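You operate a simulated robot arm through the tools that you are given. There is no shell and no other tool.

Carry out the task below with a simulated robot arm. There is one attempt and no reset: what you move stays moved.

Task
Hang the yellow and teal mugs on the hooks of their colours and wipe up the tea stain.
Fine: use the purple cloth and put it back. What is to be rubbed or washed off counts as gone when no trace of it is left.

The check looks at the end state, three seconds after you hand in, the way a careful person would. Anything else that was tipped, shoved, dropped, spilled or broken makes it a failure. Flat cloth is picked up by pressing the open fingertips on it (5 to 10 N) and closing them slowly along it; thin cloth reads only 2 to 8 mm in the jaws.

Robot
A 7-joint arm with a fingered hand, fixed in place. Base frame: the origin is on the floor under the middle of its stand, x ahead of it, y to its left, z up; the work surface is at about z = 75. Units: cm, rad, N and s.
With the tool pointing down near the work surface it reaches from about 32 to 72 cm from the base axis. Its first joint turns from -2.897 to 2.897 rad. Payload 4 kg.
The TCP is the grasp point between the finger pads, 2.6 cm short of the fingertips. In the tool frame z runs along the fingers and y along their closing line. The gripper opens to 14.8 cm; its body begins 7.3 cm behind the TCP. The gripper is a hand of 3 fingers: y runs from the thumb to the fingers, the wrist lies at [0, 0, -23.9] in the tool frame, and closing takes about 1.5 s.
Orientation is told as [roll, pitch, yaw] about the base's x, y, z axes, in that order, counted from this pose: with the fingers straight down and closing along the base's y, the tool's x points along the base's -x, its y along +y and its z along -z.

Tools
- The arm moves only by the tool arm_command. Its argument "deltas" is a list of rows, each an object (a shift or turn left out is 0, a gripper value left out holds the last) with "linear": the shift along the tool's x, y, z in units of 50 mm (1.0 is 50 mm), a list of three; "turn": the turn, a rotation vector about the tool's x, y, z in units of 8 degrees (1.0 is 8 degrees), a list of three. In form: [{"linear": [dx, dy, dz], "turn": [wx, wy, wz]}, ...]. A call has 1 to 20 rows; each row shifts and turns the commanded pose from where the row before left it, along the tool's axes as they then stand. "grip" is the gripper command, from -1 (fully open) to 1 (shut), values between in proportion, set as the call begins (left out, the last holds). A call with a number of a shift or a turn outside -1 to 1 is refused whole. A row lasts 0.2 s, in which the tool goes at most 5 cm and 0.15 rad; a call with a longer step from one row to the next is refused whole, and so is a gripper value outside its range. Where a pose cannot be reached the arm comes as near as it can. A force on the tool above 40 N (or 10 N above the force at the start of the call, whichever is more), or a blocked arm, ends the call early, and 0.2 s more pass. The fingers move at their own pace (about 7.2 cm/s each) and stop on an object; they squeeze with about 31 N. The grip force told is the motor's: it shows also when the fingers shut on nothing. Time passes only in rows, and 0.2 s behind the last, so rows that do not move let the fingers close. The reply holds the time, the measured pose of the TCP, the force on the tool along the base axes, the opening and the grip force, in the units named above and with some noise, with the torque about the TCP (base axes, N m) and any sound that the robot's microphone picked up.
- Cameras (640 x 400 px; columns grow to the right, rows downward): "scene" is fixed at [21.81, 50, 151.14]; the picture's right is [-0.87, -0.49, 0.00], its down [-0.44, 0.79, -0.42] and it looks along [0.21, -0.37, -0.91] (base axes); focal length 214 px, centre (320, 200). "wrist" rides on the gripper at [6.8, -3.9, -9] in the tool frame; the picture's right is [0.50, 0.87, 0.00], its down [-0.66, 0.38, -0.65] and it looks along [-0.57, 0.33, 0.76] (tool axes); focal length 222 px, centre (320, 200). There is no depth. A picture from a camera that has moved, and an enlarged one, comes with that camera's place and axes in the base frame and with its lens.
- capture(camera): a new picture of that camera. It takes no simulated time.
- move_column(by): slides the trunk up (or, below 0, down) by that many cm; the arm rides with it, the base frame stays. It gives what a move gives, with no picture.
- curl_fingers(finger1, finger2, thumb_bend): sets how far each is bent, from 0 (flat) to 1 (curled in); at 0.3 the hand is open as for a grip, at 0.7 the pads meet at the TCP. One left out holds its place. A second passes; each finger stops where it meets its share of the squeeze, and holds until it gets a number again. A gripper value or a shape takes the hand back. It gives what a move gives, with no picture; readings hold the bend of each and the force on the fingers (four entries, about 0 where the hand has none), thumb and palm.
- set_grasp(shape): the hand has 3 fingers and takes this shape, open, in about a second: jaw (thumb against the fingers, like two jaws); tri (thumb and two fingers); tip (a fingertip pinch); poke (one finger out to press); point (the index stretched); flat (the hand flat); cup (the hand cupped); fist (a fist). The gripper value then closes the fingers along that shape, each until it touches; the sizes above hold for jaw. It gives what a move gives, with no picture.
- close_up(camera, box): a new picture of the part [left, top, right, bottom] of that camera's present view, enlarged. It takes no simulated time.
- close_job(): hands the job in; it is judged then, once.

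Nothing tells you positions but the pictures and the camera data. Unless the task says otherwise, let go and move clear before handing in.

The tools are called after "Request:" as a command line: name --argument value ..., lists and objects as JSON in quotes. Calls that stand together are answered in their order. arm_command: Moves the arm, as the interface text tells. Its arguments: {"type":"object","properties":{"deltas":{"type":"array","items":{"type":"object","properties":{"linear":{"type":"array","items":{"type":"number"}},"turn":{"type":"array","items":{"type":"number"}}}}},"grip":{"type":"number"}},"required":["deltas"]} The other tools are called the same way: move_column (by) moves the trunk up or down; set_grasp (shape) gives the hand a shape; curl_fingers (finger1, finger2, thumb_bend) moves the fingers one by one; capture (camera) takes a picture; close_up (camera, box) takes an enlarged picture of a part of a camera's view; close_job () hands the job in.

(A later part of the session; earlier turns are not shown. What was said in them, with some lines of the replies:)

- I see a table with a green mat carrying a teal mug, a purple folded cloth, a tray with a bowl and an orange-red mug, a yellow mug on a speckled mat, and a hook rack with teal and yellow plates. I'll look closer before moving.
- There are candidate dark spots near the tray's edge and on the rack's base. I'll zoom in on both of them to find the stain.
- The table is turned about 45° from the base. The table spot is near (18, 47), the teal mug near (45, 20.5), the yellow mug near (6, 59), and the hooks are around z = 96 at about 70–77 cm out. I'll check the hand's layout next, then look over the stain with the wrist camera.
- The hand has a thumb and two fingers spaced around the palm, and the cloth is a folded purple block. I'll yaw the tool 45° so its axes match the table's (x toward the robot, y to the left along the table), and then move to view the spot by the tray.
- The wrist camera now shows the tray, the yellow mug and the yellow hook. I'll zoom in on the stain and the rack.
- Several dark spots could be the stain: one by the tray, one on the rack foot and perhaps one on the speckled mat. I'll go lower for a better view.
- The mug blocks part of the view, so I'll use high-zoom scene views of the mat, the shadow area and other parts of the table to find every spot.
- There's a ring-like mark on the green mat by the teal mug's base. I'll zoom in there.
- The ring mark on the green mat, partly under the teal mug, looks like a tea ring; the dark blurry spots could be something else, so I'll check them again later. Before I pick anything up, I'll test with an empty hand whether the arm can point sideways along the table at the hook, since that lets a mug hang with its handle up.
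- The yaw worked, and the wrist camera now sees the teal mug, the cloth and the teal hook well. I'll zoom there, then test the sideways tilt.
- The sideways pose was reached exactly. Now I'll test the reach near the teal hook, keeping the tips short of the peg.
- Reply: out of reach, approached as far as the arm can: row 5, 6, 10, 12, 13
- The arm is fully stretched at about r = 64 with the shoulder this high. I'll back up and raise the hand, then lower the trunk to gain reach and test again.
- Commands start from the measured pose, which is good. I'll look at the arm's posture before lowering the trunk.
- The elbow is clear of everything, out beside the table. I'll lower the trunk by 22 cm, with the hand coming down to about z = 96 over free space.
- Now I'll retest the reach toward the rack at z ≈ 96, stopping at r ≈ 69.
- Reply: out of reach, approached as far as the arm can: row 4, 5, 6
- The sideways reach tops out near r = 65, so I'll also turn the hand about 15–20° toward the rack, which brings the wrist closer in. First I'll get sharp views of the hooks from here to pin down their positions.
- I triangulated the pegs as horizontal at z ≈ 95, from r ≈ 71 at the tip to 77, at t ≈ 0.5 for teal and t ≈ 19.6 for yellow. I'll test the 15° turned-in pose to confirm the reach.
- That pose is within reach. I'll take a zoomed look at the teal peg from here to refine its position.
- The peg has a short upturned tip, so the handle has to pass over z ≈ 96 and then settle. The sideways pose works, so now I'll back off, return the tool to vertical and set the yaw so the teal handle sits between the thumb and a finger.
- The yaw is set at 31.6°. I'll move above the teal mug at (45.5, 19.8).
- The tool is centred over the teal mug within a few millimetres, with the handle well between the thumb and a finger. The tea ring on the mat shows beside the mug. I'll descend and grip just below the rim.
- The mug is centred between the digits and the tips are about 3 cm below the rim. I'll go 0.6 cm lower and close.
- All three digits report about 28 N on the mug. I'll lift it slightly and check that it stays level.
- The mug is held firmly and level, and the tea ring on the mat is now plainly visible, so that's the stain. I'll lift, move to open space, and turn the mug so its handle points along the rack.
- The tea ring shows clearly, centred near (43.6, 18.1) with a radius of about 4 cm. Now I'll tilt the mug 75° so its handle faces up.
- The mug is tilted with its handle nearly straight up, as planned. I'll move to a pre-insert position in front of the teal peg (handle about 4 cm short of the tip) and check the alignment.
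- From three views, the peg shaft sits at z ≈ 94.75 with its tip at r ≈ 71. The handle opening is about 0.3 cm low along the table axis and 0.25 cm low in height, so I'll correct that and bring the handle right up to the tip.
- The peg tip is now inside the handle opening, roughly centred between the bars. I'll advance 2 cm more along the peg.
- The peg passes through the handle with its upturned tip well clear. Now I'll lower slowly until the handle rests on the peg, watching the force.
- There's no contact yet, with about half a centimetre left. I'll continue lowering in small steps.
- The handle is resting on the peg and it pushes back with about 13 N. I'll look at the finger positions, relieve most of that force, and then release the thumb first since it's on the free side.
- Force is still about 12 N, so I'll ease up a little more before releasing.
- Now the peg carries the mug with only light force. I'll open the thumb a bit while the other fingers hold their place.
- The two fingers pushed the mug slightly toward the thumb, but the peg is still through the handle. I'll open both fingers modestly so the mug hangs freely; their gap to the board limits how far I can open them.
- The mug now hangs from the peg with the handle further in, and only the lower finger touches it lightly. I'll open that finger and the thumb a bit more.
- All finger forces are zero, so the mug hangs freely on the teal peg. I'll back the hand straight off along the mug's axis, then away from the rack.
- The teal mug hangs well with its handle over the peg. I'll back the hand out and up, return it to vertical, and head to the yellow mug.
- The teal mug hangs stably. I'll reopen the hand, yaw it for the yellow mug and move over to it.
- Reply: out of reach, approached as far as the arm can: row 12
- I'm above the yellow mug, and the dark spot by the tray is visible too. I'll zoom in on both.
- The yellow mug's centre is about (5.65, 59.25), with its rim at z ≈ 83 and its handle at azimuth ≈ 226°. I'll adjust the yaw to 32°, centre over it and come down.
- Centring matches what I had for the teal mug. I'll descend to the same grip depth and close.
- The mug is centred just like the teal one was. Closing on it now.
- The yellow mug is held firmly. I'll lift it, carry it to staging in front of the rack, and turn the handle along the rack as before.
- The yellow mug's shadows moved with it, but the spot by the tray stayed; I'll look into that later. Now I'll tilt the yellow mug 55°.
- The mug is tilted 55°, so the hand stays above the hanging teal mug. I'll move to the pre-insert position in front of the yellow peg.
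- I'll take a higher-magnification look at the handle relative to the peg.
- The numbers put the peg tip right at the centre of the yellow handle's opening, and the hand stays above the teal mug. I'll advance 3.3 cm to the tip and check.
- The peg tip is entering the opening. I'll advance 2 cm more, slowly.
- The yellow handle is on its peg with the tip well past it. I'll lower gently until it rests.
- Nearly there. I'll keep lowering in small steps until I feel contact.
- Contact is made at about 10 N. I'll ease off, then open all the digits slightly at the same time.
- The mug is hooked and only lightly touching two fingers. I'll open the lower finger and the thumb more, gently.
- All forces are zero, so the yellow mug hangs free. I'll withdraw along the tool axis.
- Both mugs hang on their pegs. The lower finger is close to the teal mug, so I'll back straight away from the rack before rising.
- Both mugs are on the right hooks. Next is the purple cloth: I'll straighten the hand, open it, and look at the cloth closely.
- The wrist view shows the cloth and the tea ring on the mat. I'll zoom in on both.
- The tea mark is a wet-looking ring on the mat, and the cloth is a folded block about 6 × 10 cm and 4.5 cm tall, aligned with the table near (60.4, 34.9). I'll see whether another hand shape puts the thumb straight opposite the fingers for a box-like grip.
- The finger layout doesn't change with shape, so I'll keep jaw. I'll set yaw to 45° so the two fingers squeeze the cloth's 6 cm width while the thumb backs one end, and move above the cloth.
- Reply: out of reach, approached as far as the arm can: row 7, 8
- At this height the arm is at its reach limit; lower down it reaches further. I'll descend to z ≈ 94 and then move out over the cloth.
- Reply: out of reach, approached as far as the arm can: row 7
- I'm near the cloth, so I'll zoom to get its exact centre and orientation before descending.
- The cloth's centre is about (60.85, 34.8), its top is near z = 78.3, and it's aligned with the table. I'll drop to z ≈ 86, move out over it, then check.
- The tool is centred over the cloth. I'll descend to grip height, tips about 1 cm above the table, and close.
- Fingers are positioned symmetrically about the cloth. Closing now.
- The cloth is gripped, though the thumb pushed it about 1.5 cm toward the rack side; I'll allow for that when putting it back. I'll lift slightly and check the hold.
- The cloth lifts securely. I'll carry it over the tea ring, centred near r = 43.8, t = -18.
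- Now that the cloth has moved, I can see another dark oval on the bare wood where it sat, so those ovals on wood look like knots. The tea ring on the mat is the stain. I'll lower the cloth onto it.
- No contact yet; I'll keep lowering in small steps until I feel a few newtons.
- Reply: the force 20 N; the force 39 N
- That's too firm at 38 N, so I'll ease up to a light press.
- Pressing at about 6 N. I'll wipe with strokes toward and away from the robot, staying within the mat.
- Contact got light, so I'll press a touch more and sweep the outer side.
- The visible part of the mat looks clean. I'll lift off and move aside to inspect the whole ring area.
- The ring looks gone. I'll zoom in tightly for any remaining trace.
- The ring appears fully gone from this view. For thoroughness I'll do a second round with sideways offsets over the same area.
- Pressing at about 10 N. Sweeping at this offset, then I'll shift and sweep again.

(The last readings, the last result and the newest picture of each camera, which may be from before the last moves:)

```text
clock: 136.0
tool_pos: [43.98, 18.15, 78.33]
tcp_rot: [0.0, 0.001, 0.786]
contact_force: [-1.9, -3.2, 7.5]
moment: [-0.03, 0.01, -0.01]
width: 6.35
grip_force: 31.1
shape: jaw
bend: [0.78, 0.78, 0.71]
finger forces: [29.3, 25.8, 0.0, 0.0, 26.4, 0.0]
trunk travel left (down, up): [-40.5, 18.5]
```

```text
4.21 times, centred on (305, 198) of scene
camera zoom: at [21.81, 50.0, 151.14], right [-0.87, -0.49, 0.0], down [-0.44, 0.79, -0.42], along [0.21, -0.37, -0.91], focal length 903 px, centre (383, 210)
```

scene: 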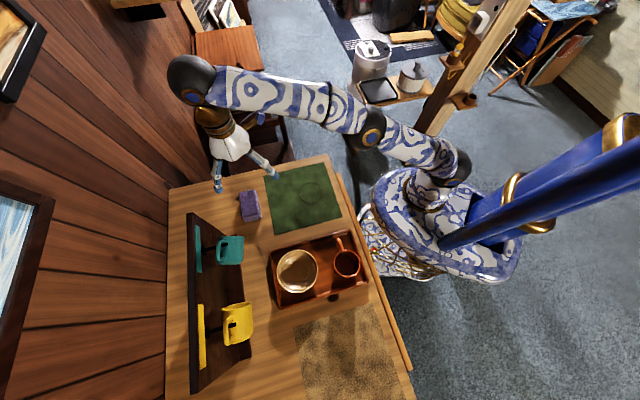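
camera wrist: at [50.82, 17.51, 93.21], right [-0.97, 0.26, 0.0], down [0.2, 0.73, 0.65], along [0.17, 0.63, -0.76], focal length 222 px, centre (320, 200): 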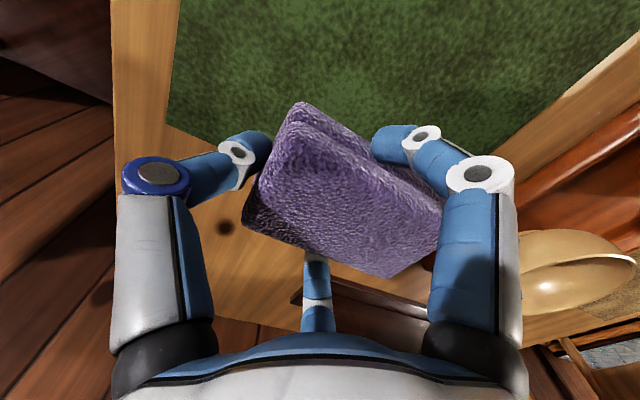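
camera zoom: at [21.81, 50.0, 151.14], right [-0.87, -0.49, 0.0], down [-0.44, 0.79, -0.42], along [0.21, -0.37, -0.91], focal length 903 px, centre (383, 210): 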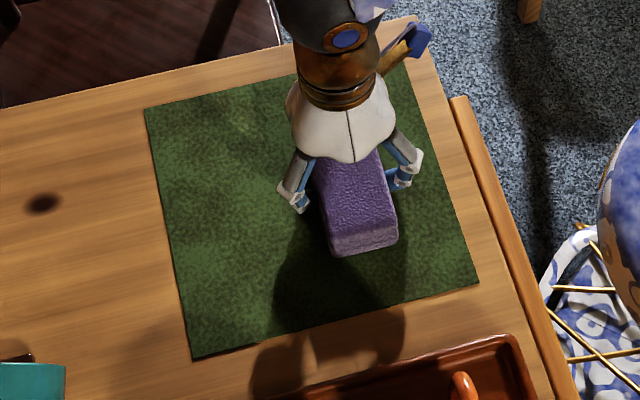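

The mat is clean. To rule out the dark ovals on the wood as stains, I'll test-wipe the one next to the cloth's home spot on the way back, since it's in open space.

Request:
arm_command --deltas '[{"linear": [0, 0, -0.3]}, {"linear": [0, 0, -0.4]}, {"linear": [0, 0, -0.3]}, {"linear": [-0.6, -0.05, 0]}, {"linear": [-0.6, -0.05, 0]}, {"linear": [-0.6, -0.05, 0]}, {"linear": [-0.6, -0.05, 0]}, {"linear": [-0.6, -0.05, 0]}, {"linear": [-0.6, -0.05, 0]}, {"linear": [-0.6, -0.05, 0.05]}, {"linear": [-0.5, -0.05, 0.1]}]'

Request:
close_up --camera "scene" --box '[210, 150, 350, 245]'

Request:
close_up --camera "scene" --box '[290, 170, 340, 220]'

```text
clock: 138.4
tool_pos: [62.08, 33.46, 82.38]
tcp_rot: [0.002, 0.001, 0.785]
contact_force: [0.1, 0.2, -0.4]
moment: [-0.03, -0.04, 0.01]
width: 6.24
grip_force: 31.0
shape: jaw
bend: [0.78, 0.78, 0.71]
finger forces: [26.7, 25.8, 0.0, 0.0, 24.6, 0.0]
trunk travel left (down, up): [-40.5, 18.5]
```

```text
4.21 times, centred on (280, 198) of scene
camera zoom: at [21.81, 50.0, 151.14], right [-0.87, -0.49, 0.0], down [-0.44, 0.79, -0.42], along [0.21, -0.37, -0.91], focal length 903 px, centre (488, 210)
```

zoom: 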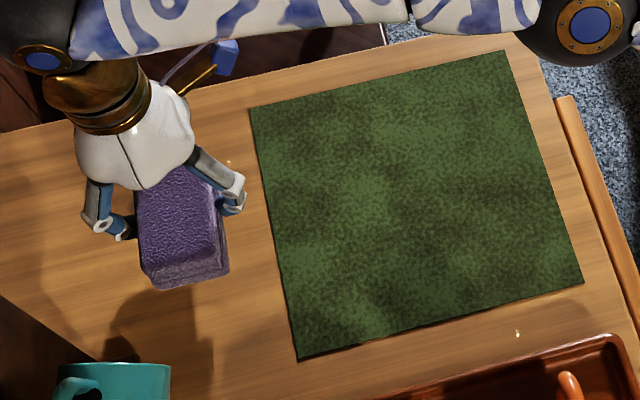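

```text
8.00 times, centred on (315, 195) of scene
camera zoom: at [21.81, 50.0, 151.14], right [-0.87, -0.49, 0.0], down [-0.44, 0.79, -0.42], along [0.21, -0.37, -0.91], focal length 1716 px, centre (360, 240)
```

zoom: 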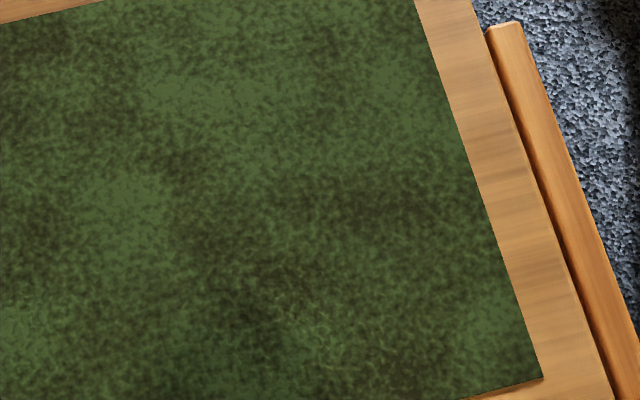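

The mat is fully clean and hasn't moved. Now I'll lower the cloth and rub the oval on the bare wood as a test.

Request:
arm_command --deltas '[{"linear": [-0.1, -0.1, 0.3]}, {"linear": [-0.1, -0.1, 0.3]}, {"linear": [-0.1, -0.1, 0.15]}, {"linear": [0, 0, 0.04]}, {}]'

Request:
arm_command --deltas '[{"linear": [0, 0, 0.03]}, {}]'

```text
clock: 139.6
tool_pos: [63.19, 33.01, 78.45]
tcp_rot: [-0.001, 0.001, 0.786]
contact_force: [-0.8, -0.2, -1.0]
moment: [-0.01, -0.03, 0.0]
width: 6.24
grip_force: 31.3
shape: jaw
bend: [0.78, 0.78, 0.71]
finger forces: [26.4, 25.8, 0.0, 0.0, 24.5, 0.0]
out of reach, approached as far as the arm can: row 2, 3
trunk travel left (down, up): [-40.5, 18.5]
```

```text
clock: 140.2
tool_pos: [63.33, 33.02, 78.2]
tcp_rot: [-0.001, 0.0, 0.786]
contact_force: [0.1, 0.5, 1.6]
moment: [0.01, 0.03, 0.03]
width: 6.25
grip_force: 30.7
shape: jaw
bend: [0.78, 0.78, 0.71]
finger forces: [26.3, 26.0, 0.0, 0.0, 24.5, 0.1]
trunk travel left (down, up): [-40.5, 18.5]
```

Request:
arm_command --deltas '[{"linear": [0, 0, 0.03]}, {"linear": [0, 0.15, 0]}, {"linear": [0, 0.15, 0]}, {"linear": [0, -0.15, 0]}, {"linear": [0, -0.15, 0]}, {"linear": [0, 0.15, 0]}, {"linear": [0, 0.15, 0]}, {"linear": [0, -0.15, 0]}, {"linear": [0, -0.15, 0]}]'

Request:
arm_command --deltas '[{"linear": [0.15, 0, 0]}, {"linear": [0.15, 0, 0]}, {"linear": [-0.15, 0, 0]}, {"linear": [-0.15, 0, 0]}, {"linear": [0.15, 0.1, 0]}, {"linear": [0.15, 0.1, 0]}, {"linear": [0, 0, -0.3]}, {"linear": [0.4, 0, -0.3]}, {"linear": [0.6, 0, 0]}, {"linear": [0.6, 0, 0]}, {"linear": [0.6, 0, 0]}]'

Request:
close_up --camera "scene" --box '[210, 170, 290, 235]'

```text
clock: 142.2
tool_pos: [63.17, 32.98, 78.21]
tcp_rot: [0.001, -0.002, 0.787]
contact_force: [-3.3, 4.3, 11.6]
moment: [0.1, 0.15, -0.02]
width: 6.2
grip_force: 31.4
shape: jaw
bend: [0.78, 0.78, 0.71]
finger forces: [28.9, 28.9, 0.0, 0.0, 23.7, 0.0]
trunk travel left (down, up): [-40.5, 18.5]
```

```text
clock: 144.6
tool_pos: [63.41, 31.3, 82.21]
tcp_rot: [-0.001, 0.002, 0.784]
contact_force: [-0.1, -0.1, -0.4]
moment: [-0.01, 0.0, -0.04]
width: 6.15
grip_force: 31.0
shape: jaw
bend: [0.78, 0.78, 0.71]
finger forces: [26.5, 26.3, 0.1, 0.0, 25.3, 0.1]
out of reach, approached as far as the arm can: row 1, 2, 3, 4, 5, 6, 8, 9, 10, 11
trunk travel left (down, up): [-40.5, 18.5]
```

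```text
6.15 times, centred on (250, 202) of scene
camera zoom: at [21.81, 50.0, 151.14], right [-0.87, -0.49, 0.0], down [-0.44, 0.79, -0.42], along [0.21, -0.37, -0.91], focal length 1320 px, centre (751, 185)
```

zoom: 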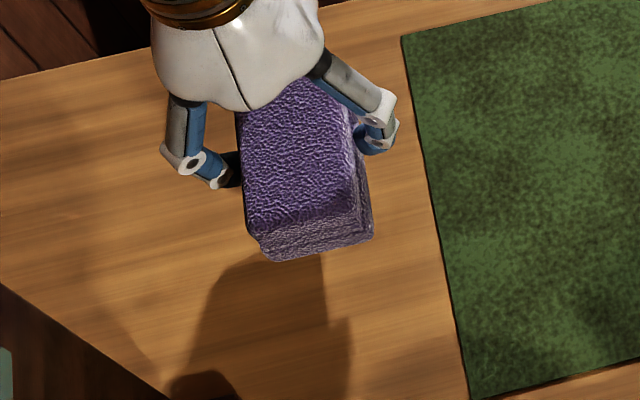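

The arm got stuck near its reach limit instead of coming inward. I'll command a gentle inward move again and check its response.

Request:
arm_command --deltas '[{"linear": [0.3, 0.1, 0]}, {"linear": [0.3, 0.1, 0]}, {"linear": [0.3, 0.1, 0]}, {"linear": [0.3, 0.1, 0]}]'

Request:
capture --camera "scene"

```text
clock: 145.6
tool_pos: [63.48, 31.41, 82.27]
tcp_rot: [0.001, 0.004, 0.785]
contact_force: [0.5, 0.1, -1.0]
moment: [-0.03, -0.01, 0.01]
width: 6.17
grip_force: 31.0
shape: jaw
bend: [0.78, 0.78, 0.71]
finger forces: [26.7, 26.2, 0.0, 0.0, 25.2, 0.0]
out of reach, approached as far as the arm can: row 1, 2, 3, 4
trunk travel left (down, up): [-40.5, 18.5]
```

```text
taken
```

scene: 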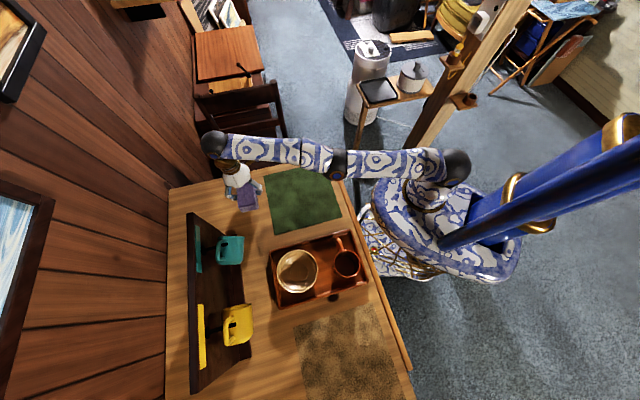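

The arm is fully straight (singular). I'll try coming sideways and upward to get the elbow to bend.

Request:
arm_command --deltas '[{"linear": [0.5, 0.6, -0.3]}, {"linear": [0.5, 0.6, -0.3]}, {"linear": [0.5, 0.6, -0.3]}]'

```text
clock: 146.4
tool_pos: [58.77, 36.76, 88.37]
tcp_rot: [-0.001, 0.004, 0.784]
contact_force: [0.3, 0.1, -1.0]
moment: [-0.03, -0.01, -0.01]
width: 6.14
grip_force: 31.2
shape: jaw
bend: [0.78, 0.78, 0.71]
finger forces: [26.5, 26.2, 0.0, 0.1, 24.4, 0.0]
out of reach, approached as far as the arm can: row 1, 2, 3
trunk travel left (down, up): [-40.5, 18.5]
```

Request:
arm_command --deltas '[{"linear": [0.95, 0, 0.1]}, {"linear": [0.95, 0, 0.1]}]'

```text
clock: 147.0
tool_pos: [59.06, 36.0, 88.97]
tcp_rot: [0.0, 0.003, 0.786]
contact_force: [0.1, 0.4, -0.8]
moment: [-0.02, -0.01, 0.01]
width: 6.16
grip_force: 31.0
shape: jaw
bend: [0.78, 0.78, 0.71]
finger forces: [26.4, 26.2, 0.0, 0.0, 24.4, 0.0]
out of reach, approached as far as the arm can: row 1, 2
trunk travel left (down, up): [-40.5, 18.5]
```

It may have slipped onto the wrong elbow branch. I'll push outward slightly (free space) to full stretch, then come inward, to flip it back.

Request:
arm_command --deltas '[{"linear": [-0.3, 0, 0]}, {"linear": [-0.3, 0, 0]}, {}, {"linear": [0.3, 0, 0]}, {"linear": [0.6, 0, 0]}, {"linear": [0.8, 0, 0]}]'

```text
clock: 148.4
tool_pos: [59.27, 35.38, 89.83]
tcp_rot: [0.0, 0.002, 0.786]
contact_force: [-0.4, 1.2, -0.7]
moment: [-0.01, -0.02, 0.01]
width: 6.16
grip_force: 31.3
shape: jaw
bend: [0.78, 0.78, 0.71]
finger forces: [26.4, 26.1, 0.0, 0.1, 24.1, 0.0]
out of reach, approached as far as the arm can: row 1, 2, 4, 5, 6
trunk travel left (down, up): [-40.5, 18.5]
```

Request:
arm_command --deltas '[{"linear": [-0.5, 0, 0]}, {"linear": [-0.3, 0, 0.3]}, {"linear": [-0.2, 0, 0.4]}, {"linear": [-0.1, 0, 0.4]}, {"linear": [0, 0, 0.2]}, {"linear": [0.2, 0, 0]}, {"linear": [0.3, 0, 0]}, {"linear": [0.5, 0, 0]}]'

```text
clock: 150.2
tool_pos: [56.65, 33.08, 83.0]
tcp_rot: [-0.001, -0.001, 0.785]
contact_force: [-0.8, 0.0, -1.0]
moment: [-0.03, 0.0, 0.02]
width: 6.13
grip_force: 31.5
shape: jaw
bend: [0.78, 0.78, 0.71]
finger forces: [25.8, 25.6, 0.0, 0.0, 23.3, 0.0]
out of reach, approached as far as the arm can: row 1, 2, 3
trunk travel left (down, up): [-40.5, 18.5]
```

The elbow is free again. I'll check how the test-wiped oval looks.

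Request:
arm_command --deltas '[{"linear": [0.5, 0, 0]}, {"linear": [0.5, 0, 0]}, {}]'

Request:
close_up --camera "scene" --box '[210, 160, 300, 240]'

Request:
capture --camera "scene"

```text
clock: 151.0
tool_pos: [53.15, 29.58, 82.95]
tcp_rot: [-0.001, 0.001, 0.787]
contact_force: [-1.0, -0.7, -0.3]
moment: [0.03, -0.07, -0.02]
width: 6.07
grip_force: 30.9
shape: jaw
bend: [0.78, 0.78, 0.71]
finger forces: [25.8, 25.5, 0.0, 0.0, 23.0, 0.0]
trunk travel left (down, up): [-40.5, 18.5]
```

```text
5.00 times, centred on (255, 200) of scene
camera zoom: at [21.81, 50.0, 151.14], right [-0.87, -0.49, 0.0], down [-0.44, 0.79, -0.42], along [0.21, -0.37, -0.91], focal length 1072 px, centre (645, 200)
```

zoom: 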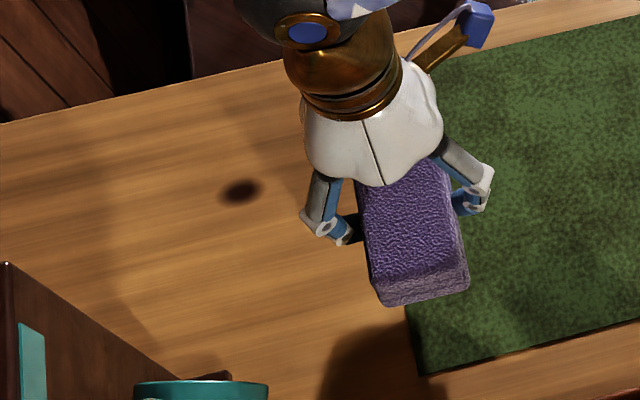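

```text
taken
```

scene: 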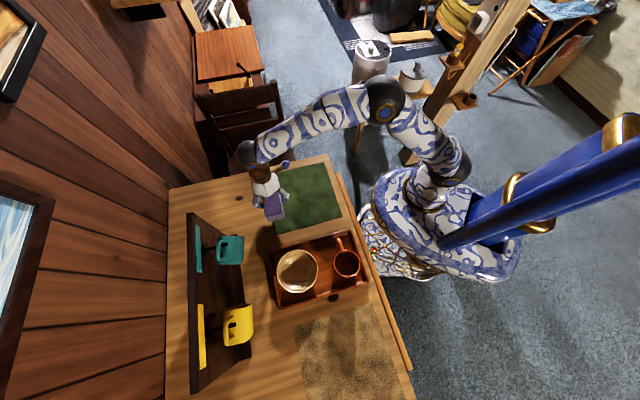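

The oval is unchanged by rubbing, so it's a knot in the wood, not a stain. Now I'll return the cloth. To avoid the stretched-elbow problem, I'll raise the trunk 8 cm to give more reach at table height.

Request:
move_column --by 8

Request:
arm_command --deltas '[{"linear": [0, -0.2, 0.4]}, {"linear": [0, -0.2, 0.4]}, {"linear": [0, -0.2, 0.4]}, {"linear": [-0.3, -0.2, 0.4]}, {"linear": [-0.4, 0, 0.1]}, {"linear": [-0.4, 0, 0]}, {"linear": [-0.3, 0, 0]}, {}]'

Request:
close_up --camera "scene" --box '[210, 160, 290, 230]'

Request:
capture --camera "wrist"

```text
clock: 152.2
tool_pos: [53.2, 29.72, 90.88]
tcp_rot: [-0.001, 0.001, 0.785]
contact_force: [-0.1, 0.1, -0.1]
moment: [0.02, -0.04, 0.01]
width: 6.1
grip_force: 30.6
shape: jaw
bend: [0.78, 0.78, 0.71]
finger forces: [25.9, 25.5, 0.0, 0.0, 23.0, 0.1]
trunk travel left (down, up): [-48.5, 10.5]
```

```text
clock: 154.0
tool_pos: [60.83, 31.83, 82.44]
tcp_rot: [0.0, 0.001, 0.786]
contact_force: [-0.3, -0.6, -1.1]
moment: [0.0, -0.03, 0.01]
width: 6.06
grip_force: 30.9
shape: jaw
bend: [0.78, 0.78, 0.71]
finger forces: [25.8, 25.6, 0.0, 0.0, 22.7, 0.1]
trunk travel left (down, up): [-48.5, 10.5]
```

```text
5.71 times, centred on (250, 195) of scene
camera zoom: at [21.81, 50.0, 151.14], right [-0.87, -0.49, 0.0], down [-0.44, 0.79, -0.42], along [0.21, -0.37, -0.91], focal length 1226 px, centre (720, 229)
```

zoom: 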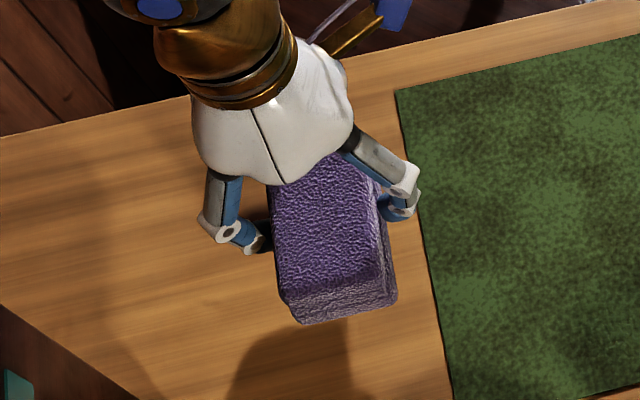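

```text
taken
camera wrist: at [59.04, 24.26, 91.42], right [-0.97, 0.26, 0.0], down [0.2, 0.73, 0.65], along [0.17, 0.63, -0.76], focal length 222 px, centre (320, 200)
```

wrist: 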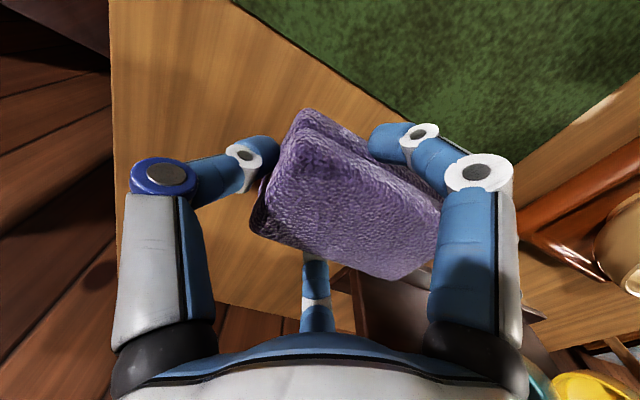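

The cloth's front edge measures 2 cm short of its original place and rotated about 2–3°. I'll correct that and lower it back onto its spot.

Request:
arm_command --deltas '[{"linear": [-0.13, -0.02, 0.1], "turn": [0, 0, -0.15]}, {"linear": [-0.13, -0.02, 0.1], "turn": [0, 0, -0.15]}, {"linear": [-0.13, 0, 0.2]}, {"linear": [0, 0, 0.2]}, {"linear": [0, 0, 0.15]}, {}]'

Request:
close_up --camera "scene" --box '[210, 160, 290, 230]'

```text
clock: 155.4
tool_pos: [62.47, 32.99, 78.72]
tcp_rot: [0.0, 0.0, 0.827]
contact_force: [-0.1, -0.1, -0.7]
moment: [0.0, 0.0, 0.02]
width: 6.06
grip_force: 31.2
shape: jaw
bend: [0.78, 0.78, 0.71]
finger forces: [25.7, 25.6, 0.0, 0.0, 22.6, 0.0]
trunk travel left (down, up): [-48.5, 10.5]
```

```text
5.71 times, centred on (250, 195) of scene
camera zoom: at [21.81, 50.0, 151.14], right [-0.87, -0.49, 0.0], down [-0.44, 0.79, -0.42], along [0.21, -0.37, -0.91], focal length 1226 px, centre (720, 229)
```

zoom: 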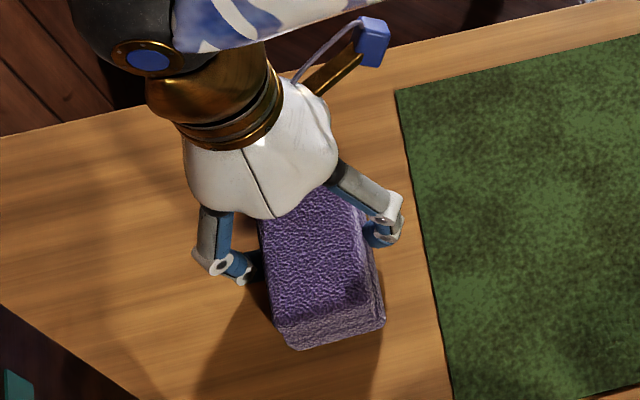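

The cloth lines up with its original outline. I'll lower the last half centimetre until it touches down.

Request:
arm_command --deltas '[{"linear": [0, 0, 0.05]}, {"linear": [0, 0, 0.03]}, {}]'

Request:
arm_command --deltas '[{"linear": [0, 0, 0.02]}, {}]'

```text
clock: 156.2
tool_pos: [62.49, 33.11, 78.4]
tcp_rot: [-0.001, 0.001, 0.827]
contact_force: [0.4, -0.2, 0.4]
moment: [0.03, 0.02, 0.03]
width: 6.03
grip_force: 31.4
shape: jaw
bend: [0.78, 0.78, 0.71]
finger forces: [25.7, 25.6, 0.0, 0.0, 22.6, 0.0]
trunk travel left (down, up): [-48.5, 10.5]
```

```text
clock: 156.8
tool_pos: [62.44, 33.08, 78.28]
tcp_rot: [0.0, 0.001, 0.828]
contact_force: [0.3, -1.1, 2.0]
moment: [0.08, 0.1, 0.01]
width: 6.04
grip_force: 31.3
shape: jaw
bend: [0.78, 0.78, 0.71]
finger forces: [25.8, 25.6, 0.0, 0.0, 22.8, 0.0]
trunk travel left (down, up): [-48.5, 10.5]
```

Touchdown at 2 N. I'll open the hand to release it.

Request:
arm_command --deltas '[{}, {}, {}, {}, {}, {}, {}, {}]' --grip -1

Request:
close_up --camera "scene" --box '[210, 160, 290, 230]'

Request:
capture --camera "wrist"

```text
clock: 158.6
tool_pos: [62.45, 32.95, 78.15]
tcp_rot: [0.0, -0.001, 0.827]
contact_force: [-0.3, -0.6, 0.2]
moment: [0.02, 0.01, 0.0]
width: 14.75
grip_force: 0.1
shape: jaw
bend: [0.3, 0.3, 0.3]
finger forces: [0.0, 0.0, 0.0, 0.0, 0.1, 0.0]
trunk travel left (down, up): [-48.5, 10.5]
```

```text
5.71 times, centred on (250, 195) of scene
camera zoom: at [21.81, 50.0, 151.14], right [-0.87, -0.49, 0.0], down [-0.44, 0.79, -0.42], along [0.21, -0.37, -0.91], focal length 1226 px, centre (720, 229)
```

zoom: 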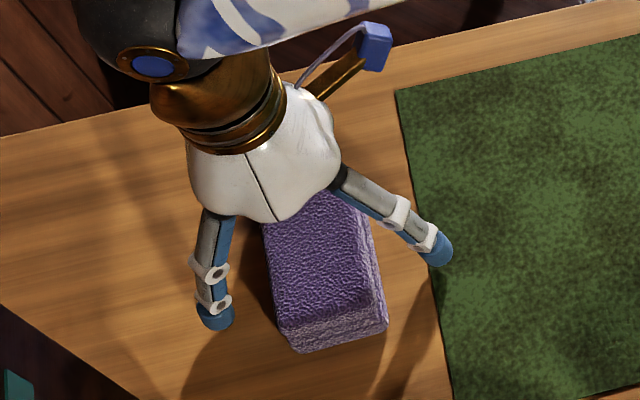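

```text
taken
camera wrist: at [60.84, 25.4, 87.17], right [-0.98, 0.22, 0.0], down [0.16, 0.74, 0.65], along [0.14, 0.64, -0.76], focal length 222 px, centre (320, 200)
```

wrist: 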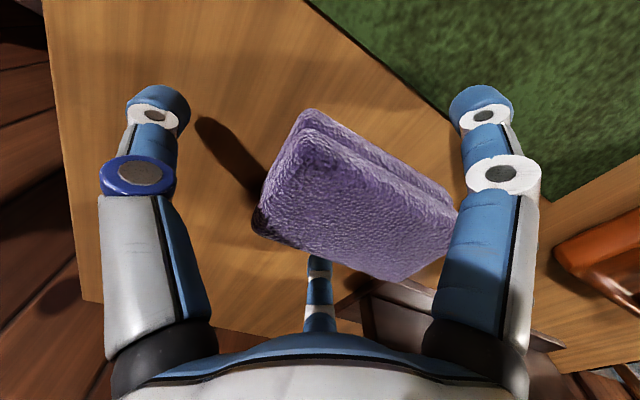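

The cloth is released in place. I'll lift straight up, then draw inward and away.

Request:
arm_command --deltas '[{"linear": [0, 0, -0.2]}, {"linear": [0, 0, -0.3]}, {"linear": [0, 0, -0.4]}, {"linear": [0, 0, -0.3]}, {"linear": [0.3, 0, -0.2]}, {"linear": [0.4, 0, -0.2]}, {"linear": [0.5, 0, -0.3]}, {"linear": [0.5, 0, -0.4]}, {"linear": [0.5, 0, -0.5]}, {"linear": [0.6, 0, -0.5]}, {"linear": [0.6, 0, -0.5]}]'

Request:
capture --camera "scene"

Request:
close_up --camera "scene" --box '[220, 150, 360, 240]'

```text
clock: 161.0
tool_pos: [50.91, 20.62, 97.2]
tcp_rot: [0.0, 0.0, 0.828]
contact_force: [0.0, -0.2, -0.9]
moment: [0.02, -0.03, -0.01]
width: 14.8
grip_force: 0.0
shape: jaw
bend: [0.3, 0.3, 0.3]
finger forces: [0.1, 0.0, 0.1, 0.0, 0.0, 0.1]
trunk travel left (down, up): [-48.5, 10.5]
```

```text
taken
```

scene: 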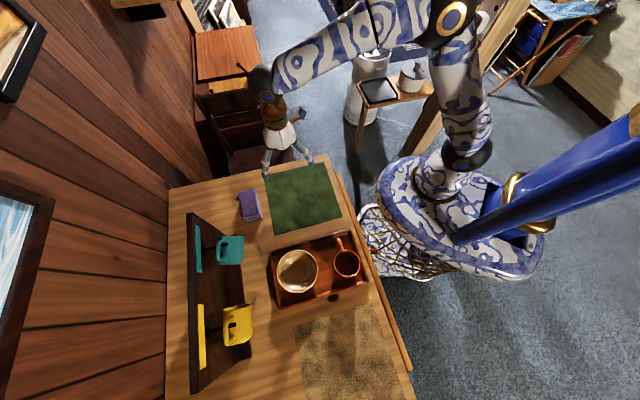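

```text
4.44 times, centred on (290, 195) of scene
camera zoom: at [21.81, 50.0, 151.14], right [-0.87, -0.49, 0.0], down [-0.44, 0.79, -0.42], along [0.21, -0.37, -0.91], focal length 953 px, centre (453, 222)
```

zoom: 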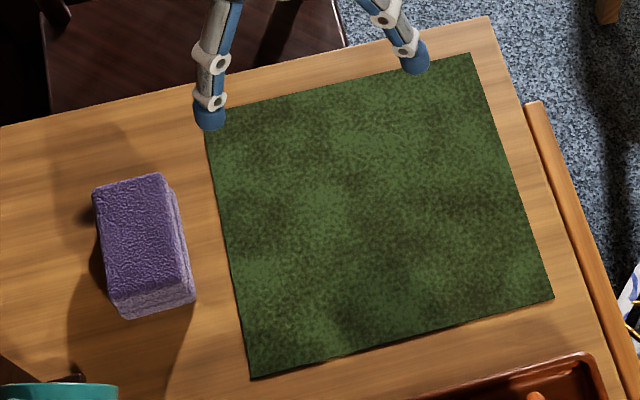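

The cloth matches its original position and the mat hasn't moved. I'll inspect the mat from the angle where the wet ring showed up brightest, to be sure no trace is left.

Request:
arm_command --deltas '[{"linear": [-0.1, 0.78, -0.12]}, {"linear": [-0.1, 0.78, -0.12]}, {"linear": [-0.1, 0.78, -0.12]}, {"linear": [-0.1, 0.78, -0.12]}, {"linear": [-0.1, 0.78, -0.12]}, {"linear": [-0.1, 0.78, -0.12]}, {"linear": [-0.1, 0.78, -0.12]}, {"linear": [-0.1, 0.78, -0.12]}]'

Request:
arm_command --deltas '[{"turn": [0, 0, 0.945]}, {"turn": [0, 0, 0.945]}, {"turn": [0, 0, 0.945]}, {"turn": [0, 0, 0.945]}, {"turn": [0, 0, 0.945]}, {"turn": [0, 0, 0.945]}, {"turn": [0, 0, 0.945]}, {"turn": [0, 0, 0.945]}, {"turn": [0, 0, 0.945]}, {"turn": [0, 0, 0.945]}, {"turn": [0, 0, 0.945]}, {"turn": [0, 0, 0.945]}, {"turn": [0, 0, 0.945]}, {"turn": [0, 0, 0.945]}, {"turn": [0, 0, 0.945]}, {"turn": [0, 0, 0.945]}]'

Request:
capture --camera "wrist"

Request:
close_up --camera "wrist" --box '[205, 150, 365, 260]'

```text
clock: 162.8
tool_pos: [30.72, 44.6, 102.04]
tcp_rot: [-0.001, 0.0, 0.828]
contact_force: [0.2, -0.1, -0.7]
moment: [-0.02, 0.0, -0.02]
width: 14.8
grip_force: 0.1
shape: jaw
bend: [0.3, 0.3, 0.3]
finger forces: [0.1, 0.1, 0.0, 0.1, 0.0, 0.1]
trunk travel left (down, up): [-48.5, 10.5]
```

```text
clock: 166.2
tool_pos: [30.7, 44.57, 102.05]
tcp_rot: [-0.001, -0.001, -1.287]
contact_force: [-0.6, -0.1, -0.7]
moment: [0.0, 0.02, -0.03]
width: 14.78
grip_force: 0.0
shape: jaw
bend: [0.3, 0.3, 0.3]
finger forces: [0.1, 0.1, 0.0, 0.0, 0.0, 0.0]
trunk travel left (down, up): [-48.5, 10.5]
```

```text
taken
camera wrist: at [25.11, 49.97, 110.93], right [0.69, 0.72, 0.0], down [0.55, -0.52, 0.65], along [0.47, -0.45, -0.76], focal length 222 px, centre (320, 200)
```

wrist: 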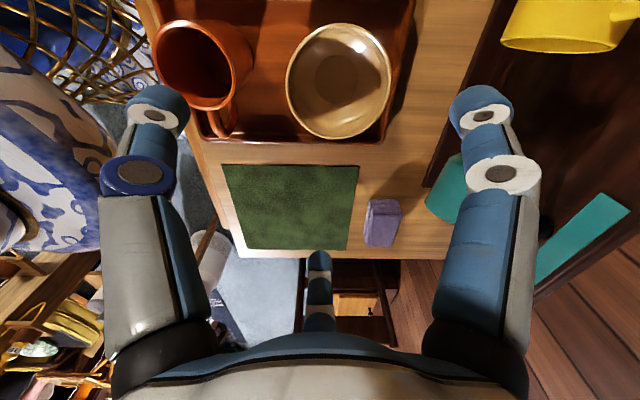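

```text
3.64 times, centred on (285, 205) of wrist
camera zoom: at [25.11, 49.97, 110.93], right [0.69, 0.72, 0.0], down [0.55, -0.52, 0.65], along [0.47, -0.45, -0.76], focal length 808 px, centre (447, 182)
```

zoom: 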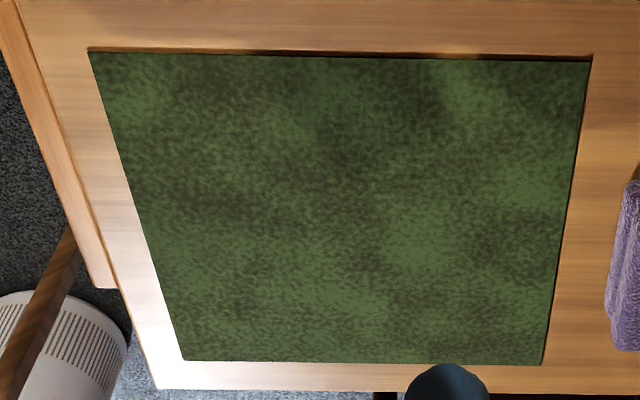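

There's no trace of the ring from this angle either. I'll do a last check on both hanging mugs and the rest of the table, and move the arm clear.

Request:
arm_command --deltas '[{"linear": [0, -0.4, -0.5]}, {"linear": [0, -0.4, -0.5]}, {"linear": [0, -0.4, -0.5]}, {"linear": [0, -0.4, 0]}, {"linear": [0, -0.4, 0]}]'

Request:
capture --camera "scene"

Request:
close_up --camera "scene" --box '[180, 210, 280, 380]'

Request:
close_up --camera "scene" --box '[190, 300, 270, 370]'

Request:
capture --camera "wrist"

```text
clock: 167.4
tool_pos: [21.12, 41.71, 109.45]
tcp_rot: [-0.001, 0.0, -1.283]
contact_force: [-0.1, -0.2, -0.2]
moment: [-0.01, 0.04, -0.02]
width: 14.77
grip_force: 0.0
shape: jaw
bend: [0.3, 0.3, 0.3]
finger forces: [0.0, 0.0, 0.0, 0.0, 0.0, 0.0]
trunk travel left (down, up): [-48.5, 10.5]
```

```text
taken
```

scene: 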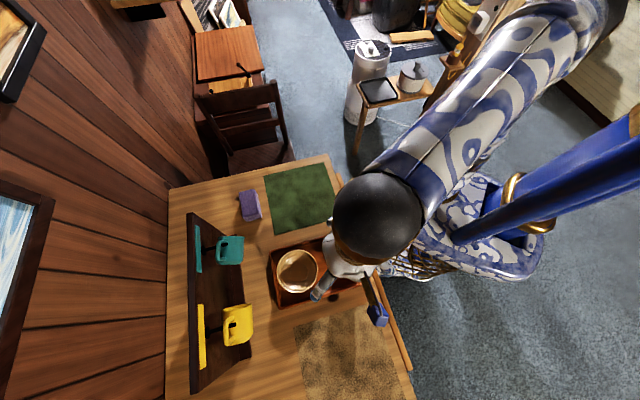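

```text
2.35 times, centred on (230, 295) of scene
camera zoom: at [21.81, 50.0, 151.14], right [-0.87, -0.49, 0.0], down [-0.44, 0.79, -0.42], along [0.21, -0.37, -0.91], focal length 505 px, centre (532, -24)
```

zoom: 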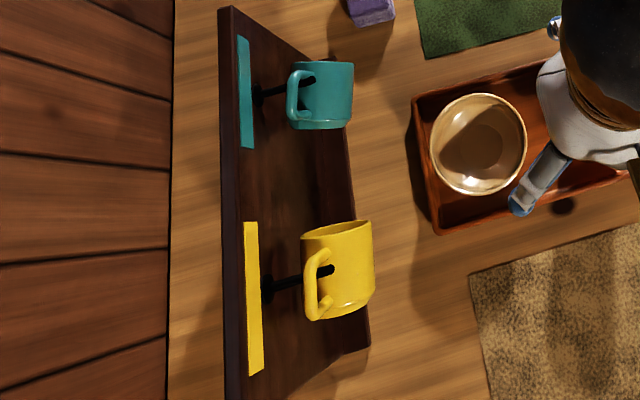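

```text
5.71 times, centred on (230, 335) of scene
camera zoom: at [21.81, 50.0, 151.14], right [-0.87, -0.49, 0.0], down [-0.44, 0.79, -0.42], along [0.21, -0.37, -0.91], focal length 1226 px, centre (834, -571)
```

zoom: 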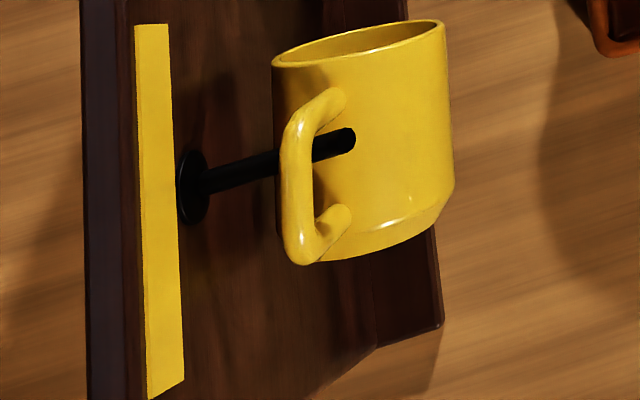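

```text
taken
camera wrist: at [15.48, 47.09, 118.43], right [0.69, 0.72, 0.0], down [0.55, -0.52, 0.65], along [0.47, -0.45, -0.76], focal length 222 px, centre (320, 200)
```

wrist: 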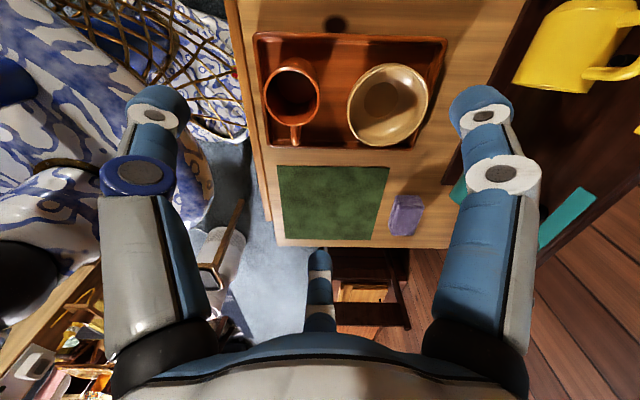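

Everything is in place. One last close look at the dark oval by the tray, to confirm it's the same kind of wood knot.

Request:
close_up --camera "wrist" --box '[300, 0, 380, 50]'

Request:
close_up --camera "scene" --box '[230, 185, 255, 210]'

Request:
close_up --camera "scene" --box '[320, 285, 345, 310]'

```text
8.00 times, centred on (340, 25) of wrist
camera zoom: at [15.48, 47.09, 118.43], right [0.69, 0.72, 0.0], down [0.55, -0.52, 0.65], along [0.47, -0.45, -0.76], focal length 1777 px, centre (160, 1600)
```

zoom: 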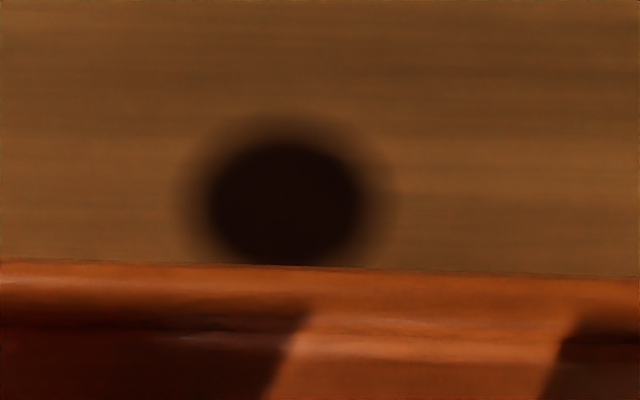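

```text
16.00 times, centred on (242, 198) of scene
camera zoom: at [21.81, 50.0, 151.14], right [-0.87, -0.49, 0.0], down [-0.44, 0.79, -0.42], along [0.21, -0.37, -0.91], focal length 3432 px, centre (1560, 240)
```

zoom: 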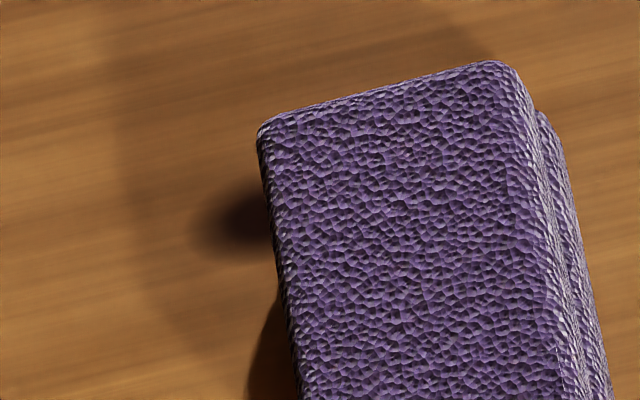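

```text
16.00 times, centred on (332, 298) of scene
camera zoom: at [21.81, 50.0, 151.14], right [-0.87, -0.49, 0.0], down [-0.44, 0.79, -0.42], along [0.21, -0.37, -0.91], focal length 3432 px, centre (120, -1360)
```

zoom: 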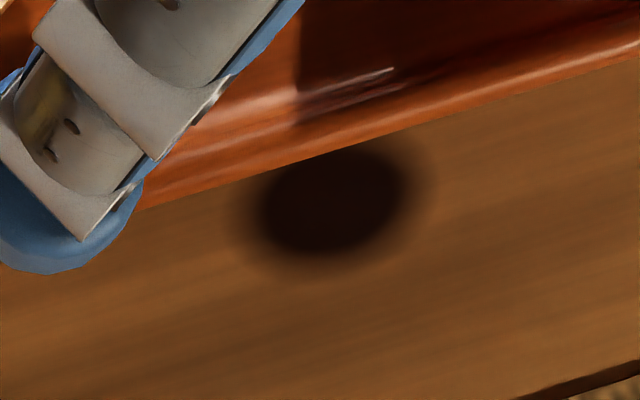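

Both mugs are on hooks of their own colours, the tea ring has been wiped off the mat, and the cloth is back in its place. The remaining dark ovals are on bare wood only. The one I could rub, only partly covered because of the reach limit, didn't change, so I'm treating them all as knots. The hand is open and clear, so I'm handing in.

Request:
close_job

```text
The job is handed in.
```

I hung both mugs on the hooks of their colours, wiped up the tea stain, and put the purple cloth back. I've handed the job in and haven't seen the check's result.

- **Mugs:** the teal and yellow mugs each hang by the handle. The hooks turn up at the tip, which helps keep them on, and neither mug had moved in the last pictures.
- **Tea stain:** I took this to be the ring on the green mat, partly hidden under the teal mug. After two rounds of wiping, no trace showed from above or from the angle where it had shone brightest. The mat did not move.
- **Cloth:** it is back in its original spot, within a few millimetres and lined up as before.
- **Dark ovals:** there are three on bare wood: by the tray, beside the cloth and on the rack's foot. I left them, judging them to be knots. I rubbed part of the one beside the cloth and it did not change; I did not test the other two.
- **Other objects:** I touched nothing else. The bowl, the orange mug and the tray looked undisturbed, and the hand ended open and clear of the table.
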